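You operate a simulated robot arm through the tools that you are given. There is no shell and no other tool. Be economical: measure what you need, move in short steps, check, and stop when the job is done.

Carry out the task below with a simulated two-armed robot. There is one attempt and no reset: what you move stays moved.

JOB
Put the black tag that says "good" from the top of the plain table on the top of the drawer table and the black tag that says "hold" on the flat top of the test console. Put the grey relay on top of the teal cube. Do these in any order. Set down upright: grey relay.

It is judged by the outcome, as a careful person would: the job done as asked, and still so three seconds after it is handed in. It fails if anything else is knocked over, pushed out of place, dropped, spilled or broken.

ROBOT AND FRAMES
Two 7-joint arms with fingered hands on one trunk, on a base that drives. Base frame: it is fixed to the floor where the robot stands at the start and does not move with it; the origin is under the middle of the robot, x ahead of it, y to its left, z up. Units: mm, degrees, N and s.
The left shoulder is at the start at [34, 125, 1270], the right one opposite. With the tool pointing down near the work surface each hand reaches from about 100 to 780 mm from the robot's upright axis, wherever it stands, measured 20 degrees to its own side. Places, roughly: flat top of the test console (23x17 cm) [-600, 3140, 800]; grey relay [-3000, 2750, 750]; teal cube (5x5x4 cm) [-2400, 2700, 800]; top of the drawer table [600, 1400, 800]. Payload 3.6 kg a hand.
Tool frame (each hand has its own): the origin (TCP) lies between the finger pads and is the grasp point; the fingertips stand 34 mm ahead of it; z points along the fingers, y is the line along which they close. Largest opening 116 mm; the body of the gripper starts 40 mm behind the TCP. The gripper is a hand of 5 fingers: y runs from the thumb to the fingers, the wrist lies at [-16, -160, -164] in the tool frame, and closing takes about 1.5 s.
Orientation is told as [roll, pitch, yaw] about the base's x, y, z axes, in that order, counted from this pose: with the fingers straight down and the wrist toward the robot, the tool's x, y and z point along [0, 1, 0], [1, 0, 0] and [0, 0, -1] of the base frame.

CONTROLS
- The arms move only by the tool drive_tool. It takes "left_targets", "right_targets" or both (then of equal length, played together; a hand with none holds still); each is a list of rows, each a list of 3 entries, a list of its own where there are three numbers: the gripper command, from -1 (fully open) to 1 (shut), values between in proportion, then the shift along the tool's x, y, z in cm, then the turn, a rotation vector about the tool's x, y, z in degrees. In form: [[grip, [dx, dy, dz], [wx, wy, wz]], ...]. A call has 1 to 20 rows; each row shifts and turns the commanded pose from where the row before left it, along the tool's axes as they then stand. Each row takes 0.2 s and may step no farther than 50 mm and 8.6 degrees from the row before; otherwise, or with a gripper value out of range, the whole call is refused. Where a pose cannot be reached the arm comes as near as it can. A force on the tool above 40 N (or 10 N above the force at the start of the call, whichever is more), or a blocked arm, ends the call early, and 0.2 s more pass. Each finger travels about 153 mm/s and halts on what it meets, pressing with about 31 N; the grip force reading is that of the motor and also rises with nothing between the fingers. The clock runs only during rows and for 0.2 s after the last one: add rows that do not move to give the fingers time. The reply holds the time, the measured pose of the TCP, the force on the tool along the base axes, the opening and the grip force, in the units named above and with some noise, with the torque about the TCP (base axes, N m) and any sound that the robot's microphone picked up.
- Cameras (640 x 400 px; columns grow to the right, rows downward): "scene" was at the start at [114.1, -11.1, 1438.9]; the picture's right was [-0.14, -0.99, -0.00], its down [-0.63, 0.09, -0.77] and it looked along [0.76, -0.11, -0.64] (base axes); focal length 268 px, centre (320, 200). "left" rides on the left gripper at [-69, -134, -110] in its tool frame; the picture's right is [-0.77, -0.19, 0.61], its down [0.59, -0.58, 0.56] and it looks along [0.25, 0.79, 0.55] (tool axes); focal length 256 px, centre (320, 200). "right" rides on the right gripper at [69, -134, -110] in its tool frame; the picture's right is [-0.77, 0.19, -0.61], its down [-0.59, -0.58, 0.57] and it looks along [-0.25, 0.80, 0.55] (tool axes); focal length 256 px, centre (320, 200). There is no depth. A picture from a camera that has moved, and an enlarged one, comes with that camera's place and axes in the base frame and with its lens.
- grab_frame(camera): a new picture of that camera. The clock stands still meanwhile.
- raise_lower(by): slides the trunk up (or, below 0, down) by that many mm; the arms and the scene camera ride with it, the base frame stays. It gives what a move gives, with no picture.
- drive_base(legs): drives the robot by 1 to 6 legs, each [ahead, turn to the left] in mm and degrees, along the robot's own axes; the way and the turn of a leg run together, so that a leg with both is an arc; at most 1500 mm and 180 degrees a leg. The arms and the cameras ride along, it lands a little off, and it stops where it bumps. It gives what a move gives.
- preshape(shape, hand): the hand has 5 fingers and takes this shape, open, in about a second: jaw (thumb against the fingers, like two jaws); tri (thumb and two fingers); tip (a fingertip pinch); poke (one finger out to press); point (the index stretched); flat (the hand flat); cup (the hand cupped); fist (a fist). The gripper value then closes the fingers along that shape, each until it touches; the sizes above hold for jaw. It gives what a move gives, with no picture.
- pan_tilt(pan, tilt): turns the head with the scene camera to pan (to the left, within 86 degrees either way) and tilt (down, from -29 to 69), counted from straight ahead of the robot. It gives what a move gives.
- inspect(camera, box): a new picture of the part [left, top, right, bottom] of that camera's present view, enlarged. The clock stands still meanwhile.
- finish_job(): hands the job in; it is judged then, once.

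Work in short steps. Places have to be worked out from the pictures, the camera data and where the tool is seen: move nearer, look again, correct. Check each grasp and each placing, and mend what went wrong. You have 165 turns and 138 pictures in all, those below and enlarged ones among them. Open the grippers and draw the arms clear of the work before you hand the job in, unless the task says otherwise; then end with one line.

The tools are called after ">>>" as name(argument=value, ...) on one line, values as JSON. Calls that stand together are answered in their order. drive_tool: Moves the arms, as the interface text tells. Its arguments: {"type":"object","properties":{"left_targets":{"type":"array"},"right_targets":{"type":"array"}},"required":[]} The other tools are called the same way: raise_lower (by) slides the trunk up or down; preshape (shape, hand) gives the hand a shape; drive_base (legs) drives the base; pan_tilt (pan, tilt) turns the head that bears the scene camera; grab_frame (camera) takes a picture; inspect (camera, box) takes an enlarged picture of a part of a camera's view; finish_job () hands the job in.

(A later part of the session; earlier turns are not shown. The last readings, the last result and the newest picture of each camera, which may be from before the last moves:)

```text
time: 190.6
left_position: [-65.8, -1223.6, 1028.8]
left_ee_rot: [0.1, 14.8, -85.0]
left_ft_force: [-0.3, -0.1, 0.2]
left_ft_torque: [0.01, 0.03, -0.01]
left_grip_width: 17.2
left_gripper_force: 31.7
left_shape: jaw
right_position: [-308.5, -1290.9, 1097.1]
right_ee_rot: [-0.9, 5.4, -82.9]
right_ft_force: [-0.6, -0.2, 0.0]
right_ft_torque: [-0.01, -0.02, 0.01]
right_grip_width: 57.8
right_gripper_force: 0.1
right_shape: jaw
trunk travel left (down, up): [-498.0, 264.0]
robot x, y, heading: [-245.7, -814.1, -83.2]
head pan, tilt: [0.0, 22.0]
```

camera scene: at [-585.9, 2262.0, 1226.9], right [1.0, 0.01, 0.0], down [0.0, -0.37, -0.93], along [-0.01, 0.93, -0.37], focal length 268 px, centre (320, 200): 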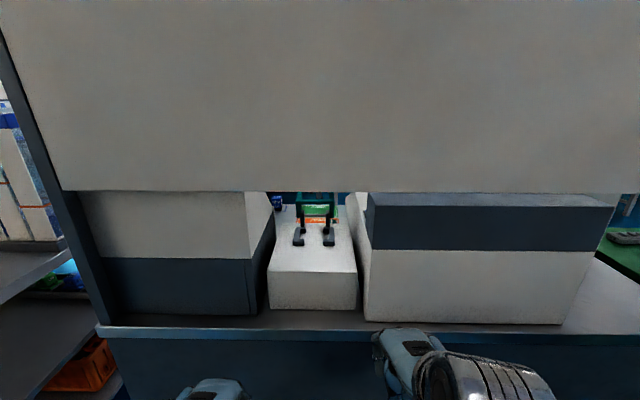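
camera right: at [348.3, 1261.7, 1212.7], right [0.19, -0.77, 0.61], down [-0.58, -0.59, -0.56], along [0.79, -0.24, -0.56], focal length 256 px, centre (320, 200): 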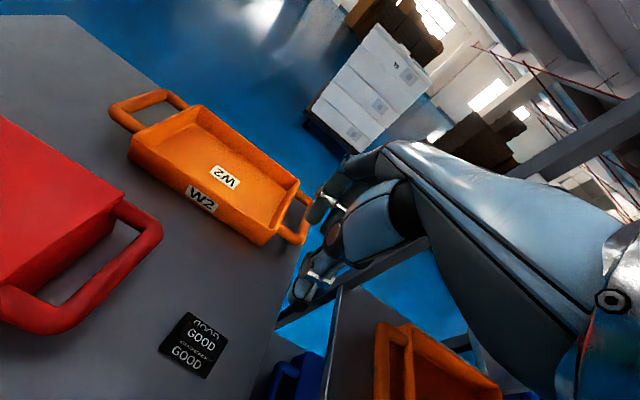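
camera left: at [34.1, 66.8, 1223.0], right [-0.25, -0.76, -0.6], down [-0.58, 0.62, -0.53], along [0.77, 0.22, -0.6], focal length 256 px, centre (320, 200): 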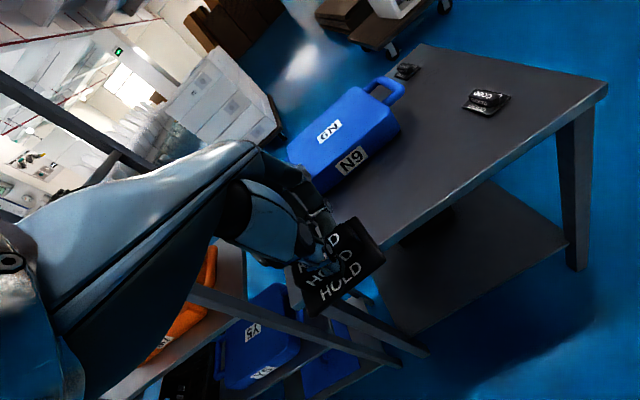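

The drive is smooth. I turn to heading 0, go east to x≈1500, then face north and look.

>>> drive_base(legs=[[0, 83.5], [1000, 0], [750, 0], [0, 89.5]])

>>> pan_tilt(pan=15, tilt=15)

>>> grab_frame(camera="scene")

```text
time: 206.7
left_position: [1381.8, -399.0, 1028.6]
left_ee_rot: [0.3, 14.8, 85.7]
left_ft_force: [-0.3, 0.2, 1.0]
left_ft_torque: [-0.02, -0.03, 0.01]
left_grip_width: 17.3
left_gripper_force: 31.5
left_shape: jaw
right_position: [1633.3, -372.9, 1096.7]
right_ee_rot: [-1.2, 5.5, 87.7]
right_ft_force: [-0.7, -0.2, -0.1]
right_ft_torque: [-0.03, 0.0, 0.02]
right_grip_width: 57.9
right_gripper_force: 0.1
right_shape: jaw
trunk travel left (down, up): [-498.0, 264.0]
robot x, y, heading: [1496.6, -838.6, 87.4]
head pan, tilt: [0.0, 22.0]
```

```text
time: 207.5
left_position: [1379.7, -401.3, 1027.8]
left_ee_rot: [0.2, 14.9, 85.6]
left_ft_force: [-0.3, -0.3, 0.2]
left_ft_torque: [-0.03, -0.02, -0.03]
left_grip_width: 17.4
left_gripper_force: 31.0
left_shape: jaw
right_position: [1633.6, -374.2, 1095.7]
right_ee_rot: [-1.2, 5.4, 87.7]
right_ft_force: [1.0, 0.6, -0.6]
right_ft_torque: [0.01, 0.01, 0.02]
right_grip_width: 57.6
right_gripper_force: 0.1
right_shape: jaw
trunk travel left (down, up): [-498.0, 264.0]
robot x, y, heading: [1495.6, -838.7, 87.3]
head pan, tilt: [15.0, 15.0]
```

```text
63 pictures are left
camera scene: at [1479.5, -722.9, 1513.0], right [0.98, 0.21, 0.0], down [0.06, -0.25, -0.97], along [-0.21, 0.94, -0.26], focal length 268 px, centre (320, 200)
```

scene: 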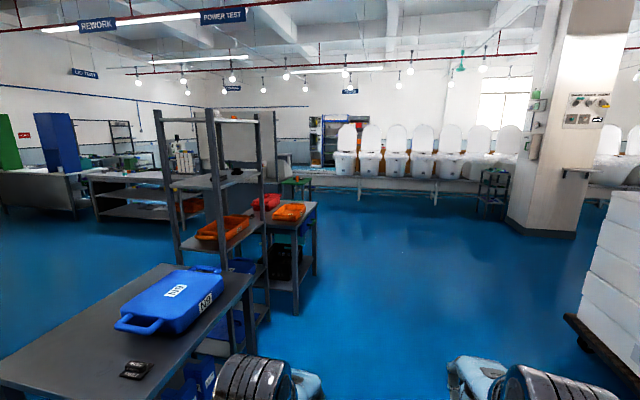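

The east aisle is open up to the conveyor at y≈4850. I drive north to y≈3900 and turn west.

>>> drive_base(legs=[[0, 3], [1500, 0], [1500, 0], [1500, 0], [200, 0], [0, 90]])

>>> pan_tilt(pan=5, tilt=20)

>>> grab_frame(camera="scene")

```text
time: 234.4
left_position: [871.6, 3691.9, 1028.2]
left_ee_rot: [0.2, 14.8, -178.3]
left_ft_force: [-0.9, -0.3, -1.0]
left_ft_torque: [-0.02, 0.0, 0.01]
left_grip_width: 17.6
left_gripper_force: 31.1
left_shape: jaw
right_position: [819.5, 3939.2, 1096.6]
right_ee_rot: [-1.2, 5.5, -176.4]
right_ft_force: [0.3, -1.0, 0.2]
right_ft_torque: [0.01, -0.01, -0.02]
right_grip_width: 57.8
right_gripper_force: 0.0
right_shape: jaw
trunk travel left (down, up): [-498.0, 264.0]
robot x, y, heading: [1299.0, 3851.8, -176.8]
head pan, tilt: [15.0, 15.0]
```

```text
time: 235.1
left_position: [875.7, 3691.3, 1028.1]
left_ee_rot: [0.1, 14.8, -178.4]
left_ft_force: [1.0, 0.7, -0.9]
left_ft_torque: [0.0, 0.0, 0.01]
left_grip_width: 17.5
left_gripper_force: 30.5
left_shape: jaw
right_position: [819.4, 3940.0, 1096.6]
right_ee_rot: [-1.1, 5.4, -176.3]
right_ft_force: [0.7, -0.2, 0.6]
right_ft_torque: [0.04, -0.02, -0.03]
right_grip_width: 57.9
right_gripper_force: 0.0
right_shape: jaw
trunk travel left (down, up): [-498.0, 264.0]
robot x, y, heading: [1294.9, 3853.4, -176.5]
head pan, tilt: [5.0, 20.0]
```

```text
62 pictures are left
camera scene: at [1182.6, 3839.6, 1505.0], right [-0.15, 0.99, 0.0], down [0.34, 0.05, -0.94], along [-0.93, -0.14, -0.34], focal length 268 px, centre (320, 200)
```

scene: 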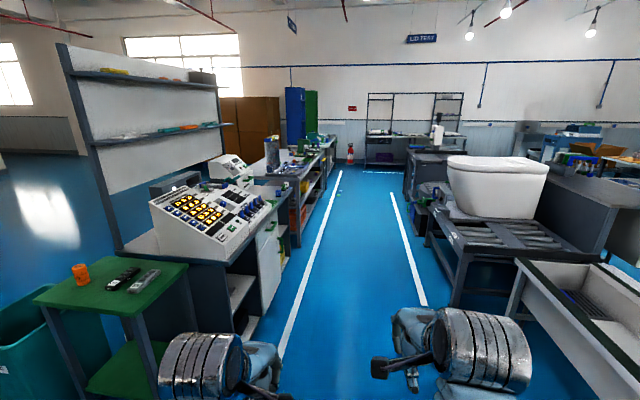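

From here I see the operator side: a bench with sloped control panels and a wide aisle. I drive along it to x≈-600 and turn to face the bench.

>>> drive_base(legs=[[0, -3.5], [1000, 0], [880, 0], [0, 90]])

>>> pan_tilt(pan=0, tilt=35)

>>> grab_frame(camera="scene")

```text
time: 248.8
left_position: [-438.5, 3423.4, 1028.9]
left_ee_rot: [0.3, 14.7, -91.0]
left_ft_force: [-0.4, 1.0, 0.2]
left_ft_torque: [0.04, -0.01, 0.02]
left_grip_width: 17.5
left_gripper_force: 31.2
left_shape: jaw
right_position: [-688.9, 3380.3, 1096.8]
right_ee_rot: [-1.2, 5.5, -88.9]
right_ft_force: [-0.3, -0.4, 0.6]
right_ft_torque: [0.01, 0.02, 0.0]
right_grip_width: 58.0
right_gripper_force: 0.1
right_shape: jaw
trunk travel left (down, up): [-498.0, 264.0]
robot x, y, heading: [-581.2, 3855.1, -89.0]
head pan, tilt: [5.0, 20.0]
```

```text
time: 249.6
left_position: [-439.0, 3423.2, 1029.2]
left_ee_rot: [0.1, 14.8, -91.0]
left_ft_force: [-0.3, -0.1, -0.2]
left_ft_torque: [0.01, 0.0, -0.01]
left_grip_width: 17.4
left_gripper_force: 30.7
left_shape: jaw
right_position: [-687.9, 3380.9, 1095.8]
right_ee_rot: [-1.3, 5.4, -88.9]
right_ft_force: [0.5, 0.6, 0.3]
right_ft_torque: [0.01, -0.05, 0.02]
right_grip_width: 57.7
right_gripper_force: 0.1
right_shape: jaw
trunk travel left (down, up): [-498.0, 264.0]
robot x, y, heading: [-578.7, 3854.0, -89.3]
head pan, tilt: [0.0, 35.0]
```

```text
61 pictures are left
camera scene: at [-578.2, 3743.4, 1481.1], right [-1.0, -0.01, 0.0], down [-0.01, 0.57, -0.82], along [0.01, -0.82, -0.57], focal length 268 px, centre (320, 200)
```

scene: 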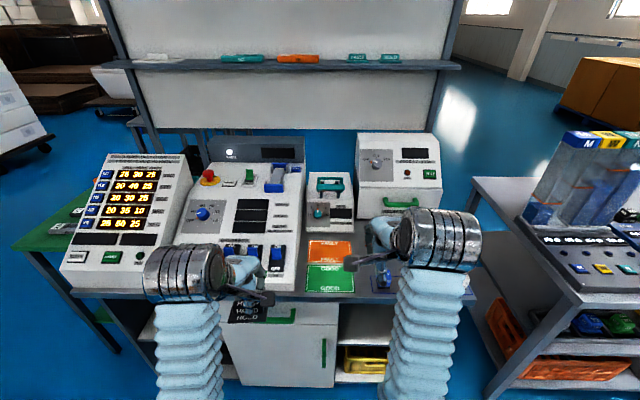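

The stated place [-600,3140,800] falls on the flat area with the FAULT and GOOD fields in front of the small unit. I zoom in.

>>> inspect(camera="scene", box=[220, 150, 460, 310])

>>> grab_frame(camera="right")

```text
2.50 times, centred on (340, 230) of scene
camera zoom: at [-578.2, 3743.4, 1481.1], right [-1.0, -0.01, 0.0], down [-0.01, 0.57, -0.82], along [0.01, -0.82, -0.57], focal length 670 px, centre (270, 125)
```

zoom: 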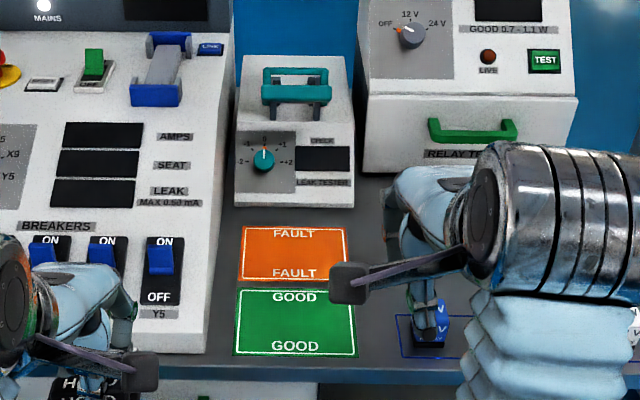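

```text
59 pictures are left
camera right: at [-619.4, 3505.1, 1216.3], right [-0.75, -0.26, 0.61], down [-0.61, 0.62, -0.49], along [-0.24, -0.74, -0.62], focal length 256 px, centre (320, 200)
```

right: 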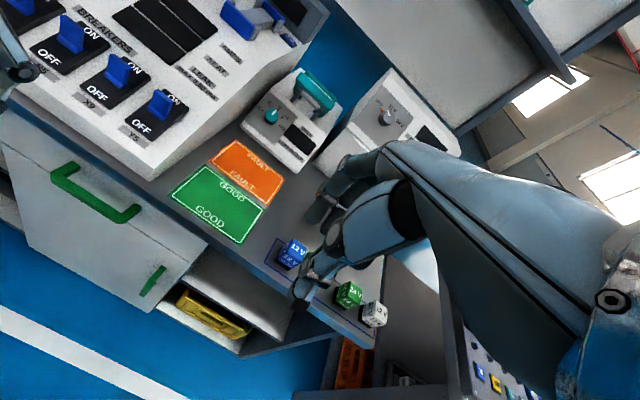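

The stated point is the clear flat area with the FAULT and GOOD fields, about 15x22 cm at bench height z=800. I move the right hand aside, level the left hand, and drive 100 mm closer.

>>> drive_tool(left_targets=[[1, [0, 0, -1], [-7.4, 0, 0]], [1, [0, 0, -1], [-7.4, 0, 0]], [1, [0, 0, 0], [0, 0, 0]], [1, [0, 0, 0], [0, 0, 0]], [1, [0, 0, 0], [0, 0, 0]]], right_targets=[[0, [-4, 0, -1], [-2.7, 0, 0]], [0, [-4, 0, -1], [-2.7, 0, 0]], [0, [-4, 0, -1], [0, 0, 0]], [0, [-4, 0, 0], [0, 0, 0]], [0, [0, 0, 0], [0, 0, 0]]])

>>> drive_base(legs=[[90, 0]])

>>> grab_frame(camera="scene")

```text
time: 250.8
left_position: [-438.4, 3419.0, 1048.4]
left_ee_rot: [0.2, 0.0, -91.0]
left_ft_force: [-0.8, -0.2, -0.1]
left_ft_torque: [0.02, 0.01, -0.02]
left_grip_width: 17.4
left_gripper_force: 31.3
left_shape: jaw
right_position: [-847.2, 3377.3, 1129.4]
right_ee_rot: [-1.3, 0.1, -88.8]
right_ft_force: [-0.1, -0.2, -0.4]
right_ft_torque: [0.01, 0.01, 0.0]
right_grip_width: 57.6
right_gripper_force: 0.1
right_shape: jaw
trunk travel left (down, up): [-498.0, 264.0]
robot x, y, heading: [-583.9, 3850.0, -89.2]
head pan, tilt: [0.0, 35.0]
```

```text
time: 251.9
left_position: [-437.6, 3341.7, 1052.6]
left_ee_rot: [0.2, -0.6, -91.1]
left_ft_force: [0.4, 1.1, -1.1]
left_ft_torque: [-0.04, 0.05, 0.0]
left_grip_width: 17.8
left_gripper_force: 31.2
left_shape: jaw
right_position: [-846.3, 3299.4, 1132.9]
right_ee_rot: [-1.1, -0.5, -88.9]
right_ft_force: [-0.4, -0.1, 0.3]
right_ft_torque: [-0.01, -0.02, 0.0]
right_grip_width: 57.7
right_gripper_force: 0.0
right_shape: jaw
trunk travel left (down, up): [-498.0, 264.0]
robot x, y, heading: [-580.3, 3766.8, -89.2]
head pan, tilt: [0.0, 35.0]
```

```text
58 pictures are left
camera scene: at [-577.3, 3660.0, 1481.5], right [-1.0, -0.01, 0.0], down [-0.01, 0.57, -0.82], along [0.01, -0.82, -0.57], focal length 268 px, centre (320, 200)
```

scene: 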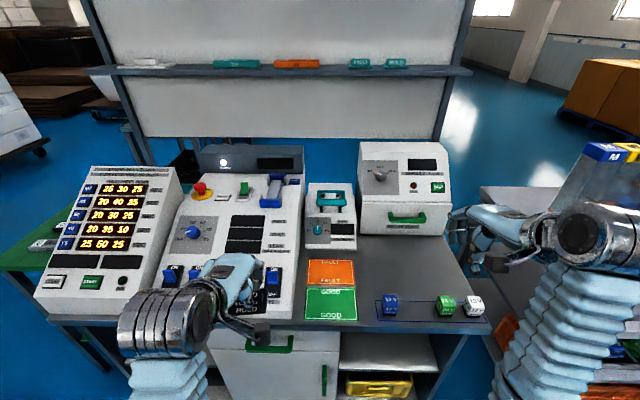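

The mat spans x≈-673 to -530 and y≈3034 to 3249. I aim for [-622,3155], staying clear of the main panel and the blue relay.

>>> drive_tool(left_targets=[[1, [-4.5, 0, 0], [0, 0, 0]], [1, [-4.5, 0, 0], [0, 0, 0]], [1, [-3.1, 3, 0], [0, 0, -0.5]], [1, [-3.1, 3, 0], [0, 0, -0.5]], [1, [-2, 4, 0], [0, 0, 0]], [1, [-1, 4, 0], [0, 0, 0]], [1, [0, 4, 0], [0, 0, 0]], [1, [0, 0, 4], [0, 0, 0]], [1, [0, 0, 4], [0, 0, 0]], [1, [0, 0, 0], [0, 0, 0]]])

>>> grab_frame(camera="left")

>>> grab_frame(camera="scene")

```text
time: 252.6
left_position: [-483.8, 3321.9, 1027.3]
left_ee_rot: [10.5, -0.5, -89.9]
left_ft_force: [-0.7, -1.4, -0.7]
left_ft_torque: [0.01, 0.0, -0.01]
left_grip_width: 17.1
left_gripper_force: 30.9
left_shape: jaw
right_position: [-847.8, 3293.5, 1131.7]
right_ee_rot: [-1.2, -0.3, -88.7]
right_ft_force: [-0.5, -0.2, -0.5]
right_ft_torque: [0.01, 0.0, -0.01]
right_grip_width: 57.8
right_gripper_force: 0.0
right_shape: jaw
trunk travel left (down, up): [-498.0, 264.0]
robot x, y, heading: [-580.0, 3767.4, -89.2]
head pan, tilt: [0.0, 35.0]
stopped in row 3 (left hand): the arm was blocked; the commanded pose is now the measured one
```

```text
57 pictures are left
camera left: at [-572.6, 3457.8, 1122.5], right [-0.64, 0.18, -0.74], down [0.68, 0.57, -0.45], along [0.35, -0.8, -0.49], focal length 256 px, centre (320, 200)
```

left: 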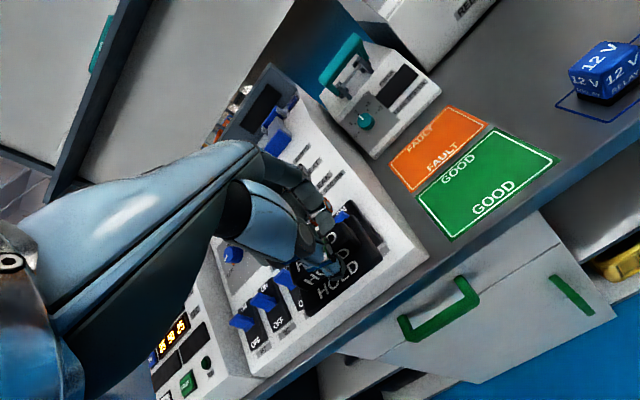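

```text
56 pictures are left
camera scene: at [-577.0, 3652.2, 1481.0], right [-1.0, -0.01, 0.0], down [-0.01, 0.57, -0.82], along [0.01, -0.82, -0.57], focal length 268 px, centre (320, 200)
```

scene: 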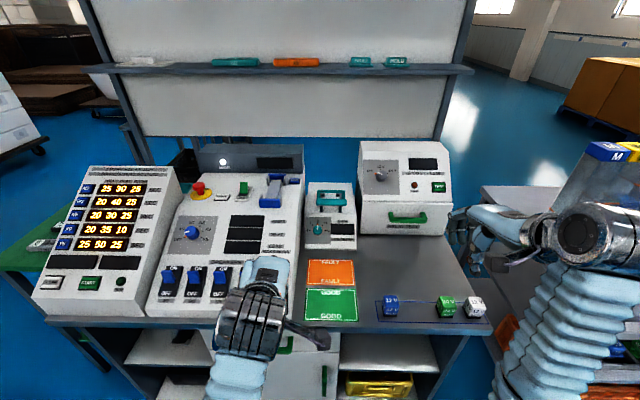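

The left arm is blocked again when crossing close to the chest. I straighten it slightly left and up, then turn the robot 15° to the right so the target lies on its left side.

>>> drive_tool(left_targets=[[1, [2, 1, -2], [0, -5.2, 0]], [1, [2, 1, -2], [0, -5.2, 0]], [1, [1, 0, -1], [0, 0, 0]], [1, [0, 0, 0], [0, 0, 0]]])

>>> drive_base(legs=[[-40, -16]])

>>> grab_frame(camera="scene")

```text
time: 253.6
left_position: [-442.2, 3305.8, 1083.0]
left_ee_rot: [0.1, -0.5, -89.8]
left_ft_force: [-0.3, 0.1, -1.7]
left_ft_torque: [0.02, -0.01, 0.04]
left_grip_width: 17.3
left_gripper_force: 30.8
left_shape: jaw
right_position: [-845.9, 3293.8, 1131.3]
right_ee_rot: [-1.2, -0.3, -88.8]
right_ft_force: [0.8, -0.8, 0.3]
right_ft_torque: [0.01, -0.01, 0.01]
right_grip_width: 57.9
right_gripper_force: 0.0
right_shape: jaw
trunk travel left (down, up): [-498.0, 264.0]
robot x, y, heading: [-576.4, 3761.6, -89.2]
head pan, tilt: [0.0, 35.0]
```

```text
time: 254.9
left_position: [-567.0, 3323.6, 1082.8]
left_ee_rot: [0.1, -0.4, -105.6]
left_ft_force: [-0.9, 0.2, -0.1]
left_ft_torque: [0.01, 0.0, 0.02]
left_grip_width: 17.6
left_gripper_force: 31.4
left_shape: jaw
right_position: [-959.4, 3423.1, 1131.3]
right_ee_rot: [-1.2, -0.3, -104.7]
right_ft_force: [0.5, 0.2, 1.1]
right_ft_torque: [0.01, 0.01, 0.01]
right_grip_width: 58.0
right_gripper_force: 0.1
right_shape: jaw
trunk travel left (down, up): [-498.0, 264.0]
robot x, y, heading: [-571.2, 3804.3, -105.0]
head pan, tilt: [0.0, 35.0]
```

```text
55 pictures are left
camera scene: at [-603.1, 3696.1, 1481.1], right [-0.97, 0.26, 0.0], down [0.15, 0.55, -0.82], along [-0.21, -0.79, -0.57], focal length 268 px, centre (320, 200)
```

scene: 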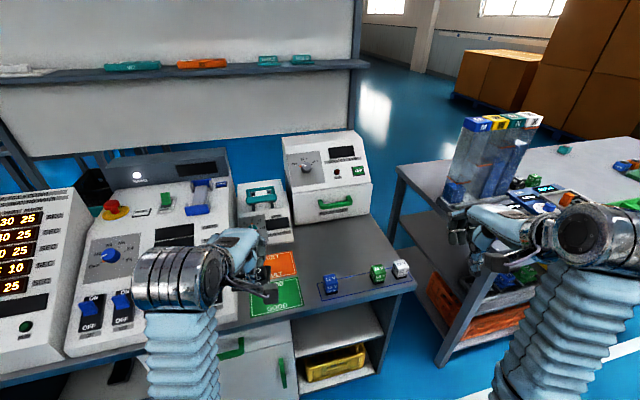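

Now the target is straight ahead of the left hand, 178 mm forward. I go forward, then down to about z=905.

>>> drive_tool(left_targets=[[1, [-0.2, 4.4, 0], [0, 0, 0]], [1, [-0.2, 4.4, 0], [0, 0, 0]], [1, [-0.2, 4.4, 0], [0, 0, 0]], [1, [-0.1, 4.5, 0], [0, 0, 0]], [1, [0, 0, 4.5], [0, 0, 0]], [1, [0, 0, 4.5], [0, 0, 0]], [1, [0, 0, 4.5], [0, 0, 0]], [1, [0, 0, 4], [0, 0, 0]], [1, [0, 0, 0], [0, 0, 0]]])

>>> grab_frame(camera="left")

>>> grab_frame(camera="scene")

```text
time: 256.9
left_position: [-623.4, 3151.9, 909.0]
left_ee_rot: [0.0, -0.6, -105.5]
left_ft_force: [0.2, -0.2, -0.4]
left_ft_torque: [0.0, 0.03, 0.01]
left_grip_width: 17.7
left_gripper_force: 30.8
left_shape: jaw
right_position: [-958.2, 3424.1, 1132.4]
right_ee_rot: [-1.1, -0.3, -104.7]
right_ft_force: [-0.3, -0.4, 0.0]
right_ft_torque: [0.01, 0.0, 0.04]
right_grip_width: 57.8
right_gripper_force: 0.0
right_shape: jaw
trunk travel left (down, up): [-498.0, 264.0]
robot x, y, heading: [-575.5, 3804.1, -104.8]
head pan, tilt: [0.0, 35.0]
```

```text
54 pictures are left
camera left: at [-652.5, 3300.7, 1019.1], right [-0.69, 0.38, -0.61], down [0.72, 0.39, -0.57], along [0.02, -0.84, -0.55], focal length 256 px, centre (320, 200)
```

left: 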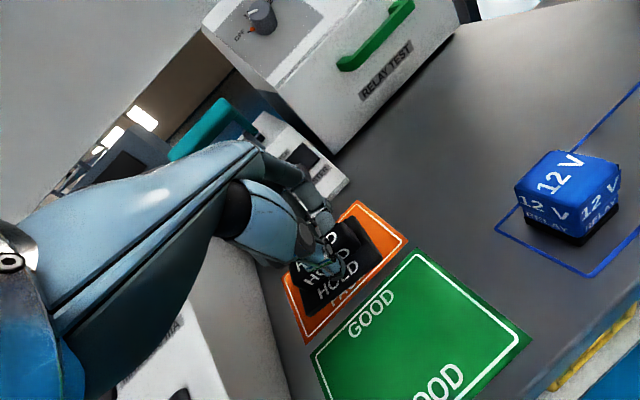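

```text
53 pictures are left
camera scene: at [-602.6, 3695.8, 1481.1], right [-0.97, 0.26, 0.0], down [0.15, 0.55, -0.82], along [-0.21, -0.79, -0.57], focal length 268 px, centre (320, 200)
```

scene: 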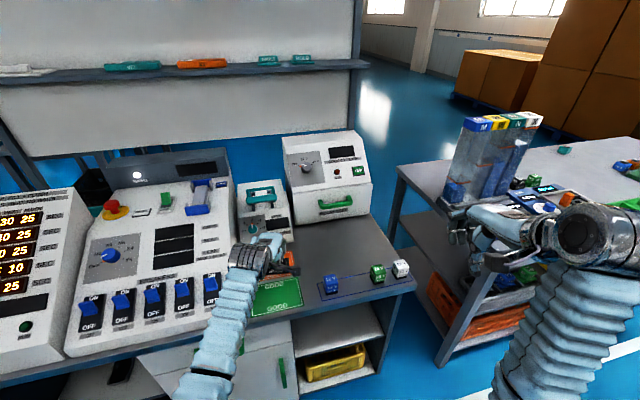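

The tag will land on the flat area between the two fields, clear of everything. I descend, then creep with force feedback.

>>> drive_tool(left_targets=[[1, [0, 0, 3], [0, 0, 0]], [1, [0, 0, 2], [0, 0, 0]], [1, [0, 0, 0.6], [0, 0, 0]], [1, [0, 0, 0.4], [0, 0, 0]], [1, [0, 0, 0], [0, 0, 0]]])

>>> grab_frame(camera="left")

```text
time: 258.1
left_position: [-622.2, 3150.6, 848.3]
left_ee_rot: [0.0, -0.5, -105.5]
left_ft_force: [0.3, 0.4, -0.1]
left_ft_torque: [0.03, 0.01, 0.03]
left_grip_width: 17.7
left_gripper_force: 31.0
left_shape: jaw
right_position: [-958.6, 3423.1, 1130.7]
right_ee_rot: [-1.2, -0.3, -104.6]
right_ft_force: [0.7, 0.1, -0.7]
right_ft_torque: [-0.01, 0.02, 0.01]
right_grip_width: 57.8
right_gripper_force: 0.0
right_shape: jaw
trunk travel left (down, up): [-498.0, 264.0]
robot x, y, heading: [-574.0, 3802.7, -105.2]
head pan, tilt: [0.0, 35.0]
```

```text
52 pictures are left
camera left: at [-651.8, 3300.6, 958.2], right [-0.69, 0.38, -0.61], down [0.72, 0.39, -0.57], along [0.02, -0.84, -0.55], focal length 256 px, centre (320, 200)
```

left: 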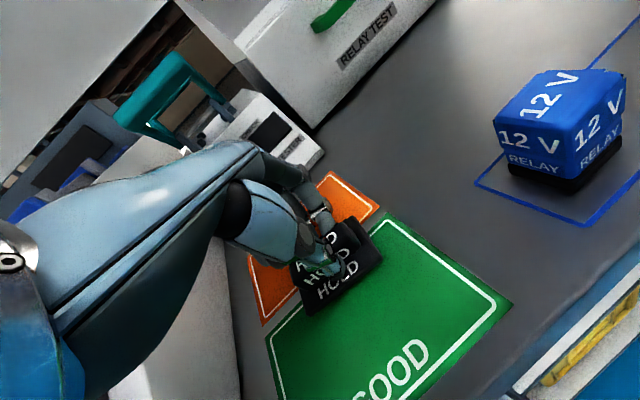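

>>> drive_tool(left_targets=[[1, [0, 0, 0.2], [0, 0, 0]], [1, [0, 0, 0.15], [0, 0, 0]], [1, [0, 0, 0.15], [0, 0, 0]], [1, [0, 0, 0], [0, 0, 0]]])

```text
time: 259.1
left_position: [-621.4, 3152.9, 846.1]
left_ee_rot: [0.1, -0.5, -105.5]
left_ft_force: [0.8, -0.4, 3.0]
left_ft_torque: [0.06, -0.05, 0.02]
left_grip_width: 8.6
left_gripper_force: 31.2
left_shape: jaw
right_position: [-959.3, 3422.6, 1130.9]
right_ee_rot: [-1.3, -0.3, -104.5]
right_ft_force: [0.6, -0.8, -0.4]
right_ft_torque: [0.04, 0.0, 0.01]
right_grip_width: 57.9
right_gripper_force: 0.0
right_shape: jaw
trunk travel left (down, up): [-498.0, 264.0]
robot x, y, heading: [-573.2, 3800.6, -104.9]
head pan, tilt: [0.0, 35.0]
```

The tag has just touched (3 N). I release to half open, then lift straight up.

>>> drive_tool(left_targets=[[1, [0, 0, 0.1], [0, 0, 0]], [0.5, [0, 0, 0], [0, 0, 0]], [0, [0, 0, 0], [0, 0, 0]], [0, [0, 0, 0], [0, 0, 0]], [0, [0, 0, 0], [0, 0, 0]], [0, [0, 0, -2], [0, 0, 0]], [0, [0, 0, -4], [0, 0, 0]], [0, [0, 0, -4], [0, 0, 0]], [0, [0, 0, -4], [0, 0, 0]], [0, [0, 0, -4], [0, 0, 0]], [0, [0, 0, -4], [0, 0, 0]], [0, [0, 0, 0], [0, 0, 0]]])

>>> grab_frame(camera="left")

```text
time: 261.7
left_position: [-621.9, 3153.2, 1062.0]
left_ee_rot: [0.0, -0.4, -105.5]
left_ft_force: [-0.7, -0.1, 0.4]
left_ft_torque: [-0.01, 0.0, 0.0]
left_grip_width: 57.5
left_gripper_force: 0.1
left_shape: jaw
right_position: [-958.6, 3423.0, 1131.6]
right_ee_rot: [-1.1, -0.3, -104.7]
right_ft_force: [0.0, 0.1, -0.1]
right_ft_torque: [-0.03, -0.02, 0.02]
right_grip_width: 58.1
right_gripper_force: 0.1
right_shape: jaw
trunk travel left (down, up): [-498.0, 264.0]
robot x, y, heading: [-573.4, 3801.7, -105.1]
head pan, tilt: [0.0, 35.0]
```

```text
51 pictures are left
camera left: at [-652.1, 3301.8, 1172.3], right [-0.69, 0.38, -0.61], down [0.72, 0.39, -0.57], along [0.02, -0.84, -0.55], focal length 256 px, centre (320, 200)
```

left: 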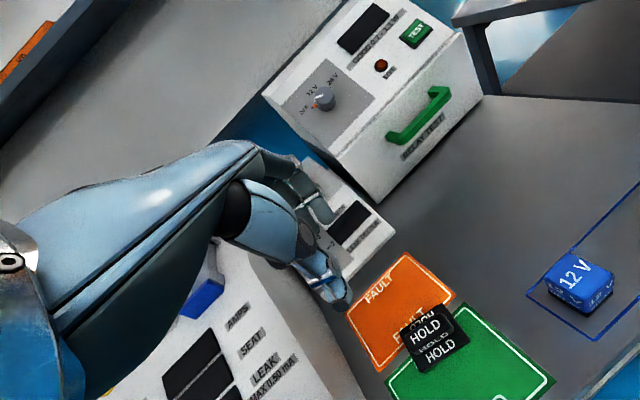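

HOLD lies flat on the console top. I retract the left hand, then look west along the aisle for a way to the relay bench.

>>> drive_tool(left_targets=[[0, [0, -4.4, -0.5], [0, 0, 0]], [0, [0, -4.4, -0.5], [0, 0, 0]], [0, [0.2, -4.4, -0.5], [0, 0, 0]], [0, [0.2, -4, 0], [0, 0, 0]], [0, [0, 0, 0], [0, 0, 0]]])

>>> drive_base(legs=[[-80, 0], [0, -75]])

>>> pan_tilt(pan=10, tilt=22)

>>> grab_frame(camera="scene")

```text
time: 262.9
left_position: [-572.9, 3319.8, 1076.7]
left_ee_rot: [0.3, -0.5, -105.5]
left_ft_force: [-0.1, 0.0, -1.0]
left_ft_torque: [0.01, -0.01, -0.01]
left_grip_width: 57.8
left_gripper_force: 0.0
left_shape: jaw
right_position: [-960.0, 3423.4, 1130.8]
right_ee_rot: [-1.1, -0.2, -104.6]
right_ft_force: [-0.8, -0.3, 0.3]
right_ft_torque: [0.0, -0.02, -0.01]
right_grip_width: 58.1
right_gripper_force: 0.0
right_shape: jaw
trunk travel left (down, up): [-498.0, 264.0]
robot x, y, heading: [-573.6, 3805.6, -105.0]
head pan, tilt: [0.0, 35.0]
```

```text
time: 265.0
left_position: [-634.4, 3426.0, 1087.7]
left_ee_rot: [-0.1, -2.1, -116.9]
left_ft_force: [-0.2, 0.6, 0.1]
left_ft_torque: [-0.02, 0.0, 0.06]
left_grip_width: 57.9
left_gripper_force: 0.1
left_shape: jaw
right_position: [-995.8, 3603.4, 1140.2]
right_ee_rot: [-2.0, -2.3, -116.0]
right_ft_force: [0.5, 0.1, 1.0]
right_ft_torque: [-0.01, -0.02, 0.04]
right_grip_width: 58.0
right_gripper_force: 0.1
right_shape: jaw
trunk travel left (down, up): [-498.0, 264.0]
robot x, y, heading: [-553.8, 3883.8, -116.0]
head pan, tilt: [0.0, 35.0]
stopped in leg 2: the robot was blocked; the commanded pose is now the measured one
```

```text
time: 265.8
left_position: [-630.3, 3437.4, 1090.8]
left_ee_rot: [-0.2, -2.9, -116.9]
left_ft_force: [-1.3, 0.5, 0.1]
left_ft_torque: [-0.01, -0.01, -0.01]
left_grip_width: 57.5
left_gripper_force: 0.0
left_shape: jaw
right_position: [-989.3, 3617.1, 1142.8]
right_ee_rot: [-1.9, -2.5, -115.9]
right_ft_force: [0.7, -1.0, -0.1]
right_ft_torque: [0.01, 0.0, -0.04]
right_grip_width: 57.8
right_gripper_force: 0.0
right_shape: jaw
trunk travel left (down, up): [-498.0, 264.0]
robot x, y, heading: [-551.7, 3879.8, -116.2]
head pan, tilt: [10.0, 22.0]
```

```text
50 pictures are left
camera scene: at [-588.9, 3770.0, 1501.4], right [-0.96, 0.28, 0.0], down [0.1, 0.36, -0.93], along [-0.26, -0.89, -0.38], focal length 268 px, centre (320, 200)
```

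scene: 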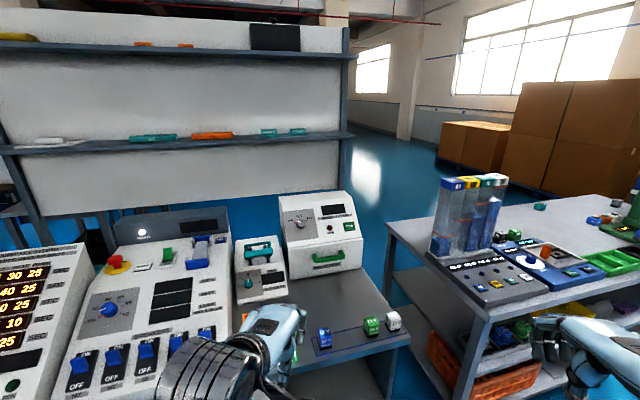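

The turn was blocked after 11°. I look to the robot's right to see what it met.

>>> pan_tilt(pan=-86, tilt=35)

>>> grab_frame(camera="scene")

```text
time: 267.5
left_position: [-627.8, 3439.9, 1090.3]
left_ee_rot: [-0.2, -2.9, -117.0]
left_ft_force: [0.4, -0.2, -0.6]
left_ft_torque: [0.02, -0.01, 0.01]
left_grip_width: 57.8
left_gripper_force: 0.0
left_shape: jaw
right_position: [-987.2, 3618.6, 1143.1]
right_ee_rot: [-1.9, -2.5, -116.0]
right_ft_force: [-0.1, 0.3, 0.0]
right_ft_torque: [0.02, 0.01, 0.03]
right_grip_width: 57.8
right_gripper_force: 0.1
right_shape: jaw
trunk travel left (down, up): [-498.0, 264.0]
robot x, y, heading: [-550.8, 3881.4, -115.9]
head pan, tilt: [-85.9, 35.0]
```

```text
49 pictures are left
camera scene: at [-643.6, 3894.3, 1481.1], right [0.37, 0.93, 0.0], down [0.53, -0.21, -0.82], along [-0.76, 0.31, -0.57], focal length 268 px, centre (320, 200)
```

scene: 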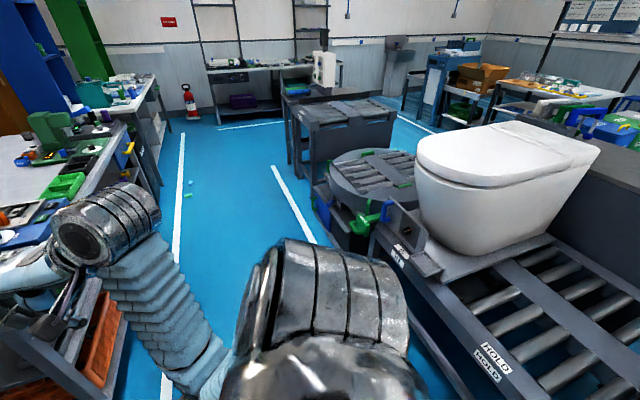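

The robot's rear met the conveyor edge at y≈4330; nothing has moved. I go forward 60 mm, turn toward the east and return the known open way around to the relay bench's near side.

>>> drive_base(legs=[[60, 0], [0, 116]])

```text
time: 269.0
left_position: [-577.9, 3333.4, 1080.3]
left_ee_rot: [16.8, -1.8, -113.7]
left_ft_force: [-22.6, 12.7, 3.1]
left_ft_torque: [-0.53, -1.34, 0.59]
left_grip_width: 58.4
left_gripper_force: 0.0
left_shape: jaw
right_position: [-923.1, 3501.1, 1129.1]
right_ee_rot: [5.7, -12.2, -96.2]
right_ft_force: [-11.0, 10.9, -3.6]
right_ft_torque: [-0.44, -0.63, 0.17]
right_grip_width: 57.9
right_gripper_force: 0.1
right_shape: jaw
trunk travel left (down, up): [-498.0, 264.0]
robot x, y, heading: [-577.9, 3826.9, -114.4]
head pan, tilt: [-85.9, 35.0]
stopped in leg 2: the force on the tool passed its limit at 77 N (the readings are from after the stop); the commanded pose is now the measured one
```

The force limit tripped as the turn began. I check what the left hand is near.

>>> pan_tilt(pan=0, tilt=40)

>>> grab_frame(camera="scene")

>>> grab_frame(camera="left")

```text
time: 270.6
left_position: [-577.9, 3354.8, 1074.6]
left_ee_rot: [15.8, -1.7, -114.2]
left_ft_force: [-0.6, -1.0, -0.5]
left_ft_torque: [-0.03, 0.01, 0.02]
left_grip_width: 58.0
left_gripper_force: 0.1
left_shape: jaw
right_position: [-906.8, 3515.3, 1126.6]
right_ee_rot: [9.7, -13.5, -97.1]
right_ft_force: [-0.4, -1.2, -0.9]
right_ft_torque: [0.0, -0.01, -0.04]
right_grip_width: 58.0
right_gripper_force: 0.1
right_shape: jaw
trunk travel left (down, up): [-498.0, 264.0]
robot x, y, heading: [-576.2, 3825.3, -114.9]
head pan, tilt: [0.0, 40.0]
```

```text
48 pictures are left
camera scene: at [-623.4, 3730.3, 1473.6], right [-0.91, 0.42, 0.0], down [0.27, 0.58, -0.77], along [-0.32, -0.69, -0.64], focal length 268 px, centre (320, 200)
```

scene: 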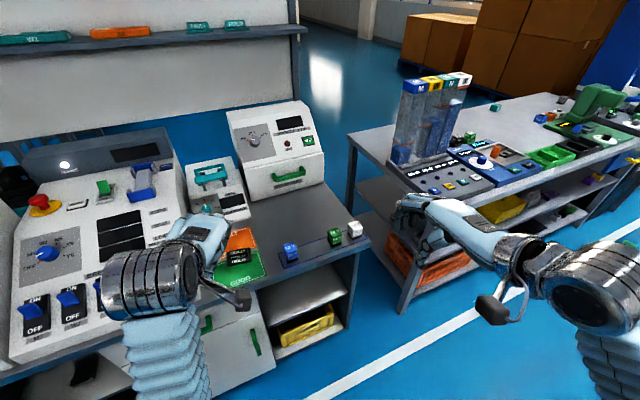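

```text
47 pictures are left
camera left: at [-610.9, 3519.5, 1159.3], right [-0.46, 0.39, -0.8], down [0.89, 0.22, -0.4], along [0.02, -0.9, -0.44], focal length 256 px, centre (320, 200)
```

left: 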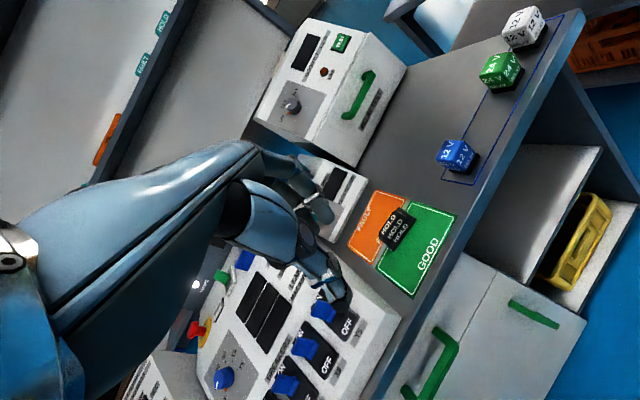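

Nothing was touched; both tags lie where I placed them. The jolt looks inertial with the arms folded at their limit, so I level both hands and move them 6 cm out before driving gently.

>>> drive_tool(left_targets=[[0, [0, 2, -1], [0.8, -7.9, 0]], [0, [0, 2, -1], [0.8, -7.9, 0]], [0, [0, 2, 0], [0, 0, 0]], [0, [0, 0, 0], [0, 0, 0]]], right_targets=[[0, [0, 2, 0], [4.5, -3.2, 6]], [0, [-1, 2, 0], [4.5, -3.2, 6]], [0, [-1, 2, 0], [4.5, -3.2, 6]], [0, [0, 0, 0], [0, 0, 0]]])

>>> drive_base(legs=[[0, 30]])

```text
time: 271.6
left_position: [-607.7, 3304.1, 1094.4]
left_ee_rot: [-0.4, 0.1, -114.0]
left_ft_force: [-0.9, 0.4, 0.3]
left_ft_torque: [-0.02, 0.02, -0.01]
left_grip_width: 58.0
left_gripper_force: 0.1
left_shape: jaw
right_position: [-939.2, 3462.0, 1133.4]
right_ee_rot: [1.6, 1.8, -113.9]
right_ft_force: [0.2, -0.5, 0.2]
right_ft_torque: [0.0, 0.01, 0.01]
right_grip_width: 57.7
right_gripper_force: 0.1
right_shape: jaw
trunk travel left (down, up): [-498.0, 264.0]
robot x, y, heading: [-577.6, 3831.5, -114.8]
head pan, tilt: [0.0, 40.0]
```

```text
time: 272.4
left_position: [-592.2, 3302.0, 1095.2]
left_ee_rot: [-0.2, 0.1, -112.4]
left_ft_force: [-0.8, -0.2, -0.1]
left_ft_torque: [0.02, 0.02, -0.01]
left_grip_width: 58.0
left_gripper_force: 0.0
left_shape: jaw
right_position: [-927.3, 3449.0, 1131.2]
right_ee_rot: [2.2, 2.0, -111.9]
right_ft_force: [-0.9, 0.3, -0.1]
right_ft_torque: [0.0, 0.0, -0.03]
right_grip_width: 58.2
right_gripper_force: 0.1
right_shape: jaw
trunk travel left (down, up): [-498.0, 264.0]
robot x, y, heading: [-578.4, 3828.5, -113.6]
head pan, tilt: [0.0, 40.0]
stopped in leg 1: the robot was blocked; the commanded pose is now the measured one
```

The turn is truly blocked, probably by the rear against the conveyor. I move 90 mm toward the bench first, then turn.

>>> drive_base(legs=[[90, 0]])

>>> drive_base(legs=[[0, 25]])

```text
time: 273.5
left_position: [-628.7, 3222.2, 1096.1]
left_ee_rot: [-0.1, 0.0, -112.4]
left_ft_force: [0.1, -0.2, -0.8]
left_ft_torque: [0.01, -0.03, 0.02]
left_grip_width: 57.7
left_gripper_force: 0.1
left_shape: jaw
right_position: [-963.0, 3369.6, 1132.5]
right_ee_rot: [2.0, 1.8, -112.2]
right_ft_force: [-0.5, -1.1, -0.2]
right_ft_torque: [0.05, 0.0, 0.0]
right_grip_width: 58.0
right_gripper_force: 0.1
right_shape: jaw
trunk travel left (down, up): [-498.0, 264.0]
robot x, y, heading: [-618.0, 3746.4, -113.5]
head pan, tilt: [0.0, 40.0]
```

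```text
time: 275.2
left_position: [-411.1, 3289.2, 1102.7]
left_ee_rot: [-0.2, -1.3, -88.0]
left_ft_force: [0.3, -0.5, 0.1]
left_ft_torque: [-0.02, 0.0, -0.03]
left_grip_width: 58.1
left_gripper_force: 0.0
left_shape: jaw
right_position: [-776.3, 3286.0, 1140.7]
right_ee_rot: [2.0, 0.5, -87.6]
right_ft_force: [0.0, -0.4, -0.7]
right_ft_torque: [0.03, 0.0, -0.02]
right_grip_width: 57.9
right_gripper_force: 0.1
right_shape: jaw
trunk travel left (down, up): [-498.0, 264.0]
robot x, y, heading: [-614.0, 3745.7, -89.3]
head pan, tilt: [0.0, 40.0]
```

That worked. I finish the turn to heading 0 and drive east.

>>> drive_base(legs=[[0, 92], [1050, 0], [1100, 0]])

```text
time: 289.8
left_position: [1962.6, 4127.3, 1103.1]
left_ee_rot: [-0.4, -1.3, 5.2]
left_ft_force: [0.4, 0.1, 0.0]
left_ft_torque: [0.03, 0.01, 0.0]
left_grip_width: 58.1
left_gripper_force: 0.1
left_shape: jaw
right_position: [1984.9, 3761.1, 1140.3]
right_ee_rot: [2.0, 0.5, 5.6]
right_ft_force: [0.7, 0.1, -1.0]
right_ft_torque: [-0.05, 0.01, 0.02]
right_grip_width: 57.8
right_gripper_force: 0.1
right_shape: jaw
trunk travel left (down, up): [-498.0, 264.0]
robot x, y, heading: [1513.5, 3898.3, 4.2]
head pan, tilt: [0.0, 40.0]
```

I go south along the east aisle, then turn west.

>>> drive_base(legs=[[0, -94.2], [1500, 0], [1500, 0], [1500, 0], [230, 0], [0, -88]])

```text
time: 320.1
left_position: [1225.9, -1035.5, 1103.5]
left_ee_rot: [-0.1, -1.4, -174.1]
left_ft_force: [-0.2, 0.4, -0.3]
left_ft_torque: [0.0, -0.01, 0.01]
left_grip_width: 58.0
left_gripper_force: 0.0
left_shape: jaw
right_position: [1198.7, -671.2, 1141.8]
right_ee_rot: [2.0, 0.5, -173.7]
right_ft_force: [0.5, -0.1, 0.8]
right_ft_torque: [-0.03, 0.03, -0.01]
right_grip_width: 58.0
right_gripper_force: 0.0
right_shape: jaw
trunk travel left (down, up): [-498.0, 264.0]
robot x, y, heading: [1667.8, -799.5, -175.4]
head pan, tilt: [0.0, 40.0]
```

I continue west past the plain table, then diagonally to in front of the relay bench.

>>> drive_base(legs=[[0, -4.6], [1000, 0], [970, 0], [0, -49.6], [1500, 0], [1500, 0]])

>>> pan_tilt(pan=-20, tilt=18)

>>> grab_frame(camera="scene")

```text
time: 346.6
left_position: [-2623.3, 1706.5, 1103.8]
left_ee_rot: [-0.3, -1.4, 129.3]
left_ft_force: [0.5, -0.2, -0.3]
left_ft_torque: [-0.02, 0.02, -0.04]
left_grip_width: 58.0
left_gripper_force: 0.0
left_shape: jaw
right_position: [-2335.4, 1930.7, 1139.9]
right_ee_rot: [2.0, 0.6, 129.7]
right_ft_force: [0.8, 0.5, 0.5]
right_ft_torque: [-0.03, 0.01, -0.02]
right_grip_width: 57.8
right_gripper_force: 0.1
right_shape: jaw
trunk travel left (down, up): [-498.0, 264.0]
robot x, y, heading: [-2183.6, 1471.2, 128.5]
head pan, tilt: [0.0, 40.0]
```

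```text
time: 347.4
left_position: [-2624.5, 1706.3, 1104.5]
left_ee_rot: [-0.3, -1.3, 129.5]
left_ft_force: [0.0, 0.0, -0.9]
left_ft_torque: [-0.01, -0.06, 0.02]
left_grip_width: 58.2
left_gripper_force: 0.1
left_shape: jaw
right_position: [-2334.9, 1931.3, 1140.8]
right_ee_rot: [2.0, 0.5, 129.8]
right_ft_force: [-0.6, 0.4, -0.1]
right_ft_torque: [-0.01, -0.02, 0.0]
right_grip_width: 58.2
right_gripper_force: 0.1
right_shape: jaw
trunk travel left (down, up): [-498.0, 264.0]
robot x, y, heading: [-2182.6, 1469.9, 128.3]
head pan, tilt: [-20.0, 18.0]
```

```text
46 pictures are left
camera scene: at [-2225.6, 1575.8, 1508.1], right [0.95, 0.32, 0.0], down [0.1, -0.29, -0.95], along [-0.3, 0.9, -0.31], focal length 268 px, centre (320, 200)
```

scene: 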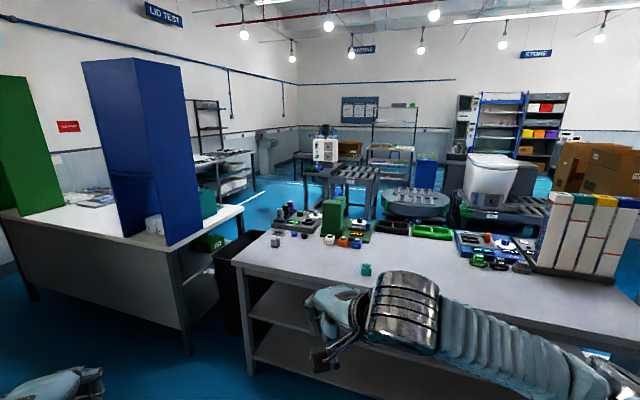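

I see a small grey block at the bench's left end (about [-2908,2832]) and the teal cube at about [-2365,2660]. I zoom in to confirm.

>>> inspect(camera="scene", box=[230, 190, 390, 290])

```text
4.00 times, centred on (310, 240) of scene
camera zoom: at [-2225.6, 1575.8, 1508.1], right [0.95, 0.32, 0.0], down [0.1, -0.29, -0.95], along [-0.3, 0.9, -0.31], focal length 1072 px, centre (360, 40)
```

zoom: 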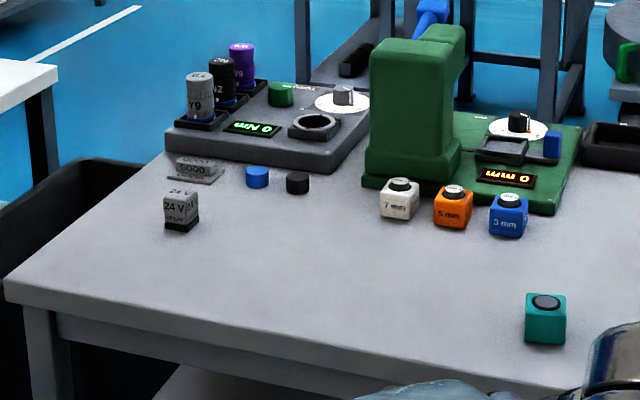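

The grey "24 V" relay is at about [-2884,2760] and the teal cube, with a black disc on top, at about [-2358,2650]. I drive to [-2640,2100], from where both are reachable by turning only.

>>> drive_base(legs=[[0, -2.3], [775, 0], [0, -29]])

>>> pan_tilt(pan=5, tilt=40)

>>> grab_frame(camera="scene")

>>> grab_frame(camera="left")

```text
time: 353.5
left_position: [-2899.1, 2524.9, 1102.5]
left_ee_rot: [-0.2, -1.3, 98.7]
left_ft_force: [0.7, -0.3, -0.9]
left_ft_torque: [0.04, 0.0, -0.03]
left_grip_width: 58.2
left_gripper_force: 0.0
left_shape: jaw
right_position: [-2535.6, 2569.7, 1141.7]
right_ee_rot: [2.1, 0.4, 99.1]
right_ft_force: [1.2, 0.5, -0.3]
right_ft_torque: [-0.01, 0.03, -0.03]
right_grip_width: 57.9
right_gripper_force: 0.1
right_shape: jaw
trunk travel left (down, up): [-498.0, 264.0]
robot x, y, heading: [-2643.9, 2093.0, 97.3]
head pan, tilt: [-20.0, 18.0]
```

```text
time: 354.4
left_position: [-2899.6, 2524.3, 1104.6]
left_ee_rot: [-0.2, -1.4, 98.8]
left_ft_force: [0.0, 0.5, -0.5]
left_ft_torque: [-0.01, -0.01, 0.0]
left_grip_width: 58.0
left_gripper_force: 0.0
left_shape: jaw
right_position: [-2535.4, 2570.1, 1140.1]
right_ee_rot: [2.1, 0.5, 99.0]
right_ft_force: [0.6, -0.5, -0.2]
right_ft_torque: [0.03, -0.03, -0.03]
right_grip_width: 58.4
right_gripper_force: 0.1
right_shape: jaw
trunk travel left (down, up): [-498.0, 264.0]
robot x, y, heading: [-2642.3, 2095.4, 97.5]
head pan, tilt: [5.0, 40.0]
```

```text
44 pictures are left
camera scene: at [-2662.9, 2201.4, 1473.6], right [0.98, 0.22, 0.0], down [0.14, -0.63, -0.77], along [-0.17, 0.75, -0.64], focal length 268 px, centre (320, 200)
```

scene: 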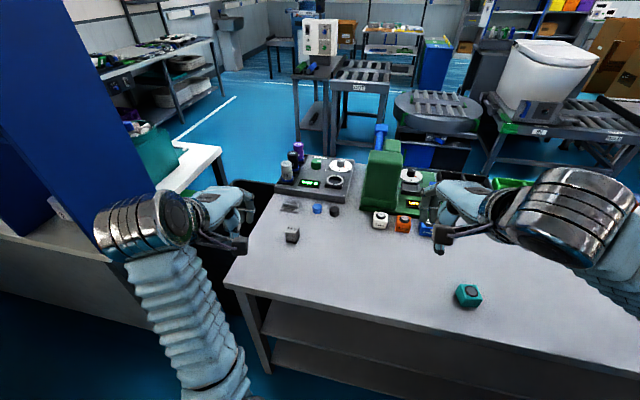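

```text
43 pictures are left
camera left: at [-2811.2, 2400.5, 1210.9], right [0.79, -0.05, -0.61], down [-0.49, -0.65, -0.58], along [-0.36, 0.76, -0.54], focal length 256 px, centre (320, 200)
```

left: 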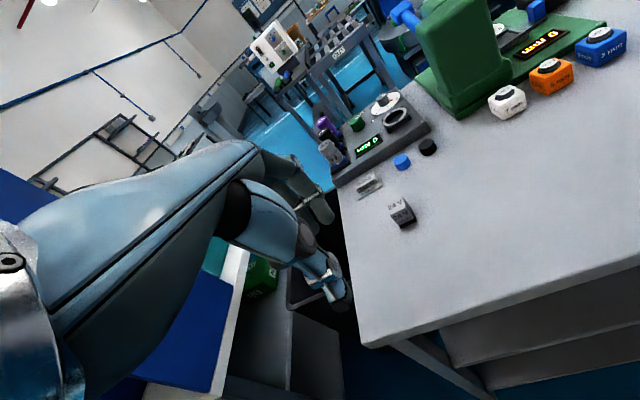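

The relay is at about [-2884,2759] with its top near z=842. I bring the left hand over it with a wider opening and look.

>>> drive_tool(left_targets=[[-0.4, [-0.86, 3.8, 0], [0, 0, 0]], [-0.4, [-0.86, 3.8, 0], [0, 0, 0]], [-0.4, [-0.86, 3.8, 0], [1.3, 0, 0]], [-0.4, [-0.86, 3.8, 0], [0, 0, 0]], [-0.4, [-0.86, 3.8, 0], [0, 0, 0]], [-0.4, [-0.86, 3.8, 0], [0, 0, 0]], [-0.4, [0, 0, 4], [0, 0, 0]], [-0.4, [0, 0, 4], [0, 0, 0]], [-0.4, [0, 0, 4], [0, 0, 0]], [-0.4, [0, 0, 4], [0, 0, 0]], [-0.4, [0, 0, 0], [0, 0, 0]]])

>>> inspect(camera="left", box=[260, 160, 500, 340])

```text
time: 356.8
left_position: [-2881.1, 2758.0, 946.4]
left_ee_rot: [-0.2, -0.1, 98.6]
left_ft_force: [0.0, -0.1, 0.3]
left_ft_torque: [0.04, 0.01, 0.0]
left_grip_width: 80.8
left_gripper_force: 0.0
left_shape: jaw
right_position: [-2536.8, 2570.7, 1140.3]
right_ee_rot: [2.0, 0.4, 99.1]
right_ft_force: [0.2, -1.0, 0.1]
right_ft_torque: [0.02, 0.01, 0.02]
right_grip_width: 57.8
right_gripper_force: 0.1
right_shape: jaw
trunk travel left (down, up): [-498.0, 264.0]
robot x, y, heading: [-2641.4, 2094.5, 97.4]
head pan, tilt: [5.0, 40.0]
```

```text
2.22 times, centred on (380, 250) of left
camera zoom: at [-2793.2, 2637.0, 1056.8], right [0.79, -0.07, -0.61], down [-0.49, -0.66, -0.57], along [-0.36, 0.75, -0.55], focal length 569 px, centre (187, 89)
```

zoom: 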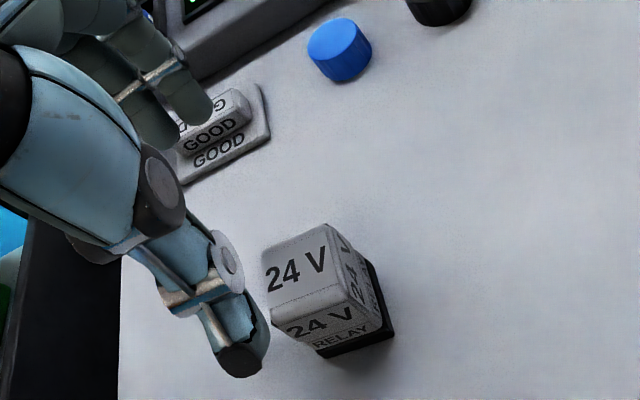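

The relay is about 35 mm square, aligned with the base axes, centred at [-2882,2768] with its top near 842. I align the yaw, shift 10 mm, descend and check.

>>> drive_tool(left_targets=[[-0.4, [0, 1, 0], [0, 0, 4.3]], [-0.4, [0, 0, 2], [0, 0, 4.3]], [-0.4, [0, 0, 3], [0, 0, 0]], [-0.4, [0, 0, 3], [0, 0, 0]], [-0.4, [0, 0, 1.6], [0, 0, 0]], [-0.4, [0, 0, 0], [0, 0, 0]]])

>>> inspect(camera="left", box=[260, 160, 460, 310])

```text
time: 358.1
left_position: [-2883.6, 2769.1, 850.7]
left_ee_rot: [-0.2, -0.2, 90.2]
left_ft_force: [0.5, 0.2, -0.1]
left_ft_torque: [0.0, 0.0, 0.01]
left_grip_width: 81.1
left_gripper_force: 0.1
left_shape: jaw
right_position: [-2537.6, 2570.4, 1141.9]
right_ee_rot: [2.0, 0.5, 99.1]
right_ft_force: [0.2, 0.1, 0.0]
right_ft_torque: [0.0, 0.02, 0.02]
right_grip_width: 57.8
right_gripper_force: 0.0
right_shape: jaw
trunk travel left (down, up): [-498.0, 264.0]
robot x, y, heading: [-2641.8, 2093.2, 97.8]
head pan, tilt: [5.0, 40.0]
```

```text
2.67 times, centred on (360, 235) of left
camera zoom: at [-2814.8, 2635.3, 961.0], right [0.77, -0.18, -0.61], down [-0.59, -0.58, -0.57], along [-0.25, 0.8, -0.55], focal length 683 px, centre (213, 107)
```

zoom: 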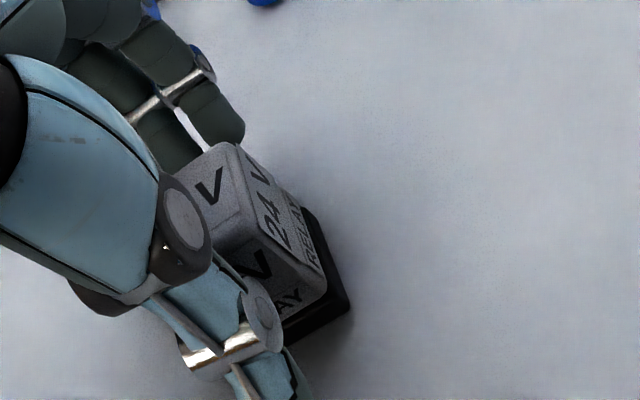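

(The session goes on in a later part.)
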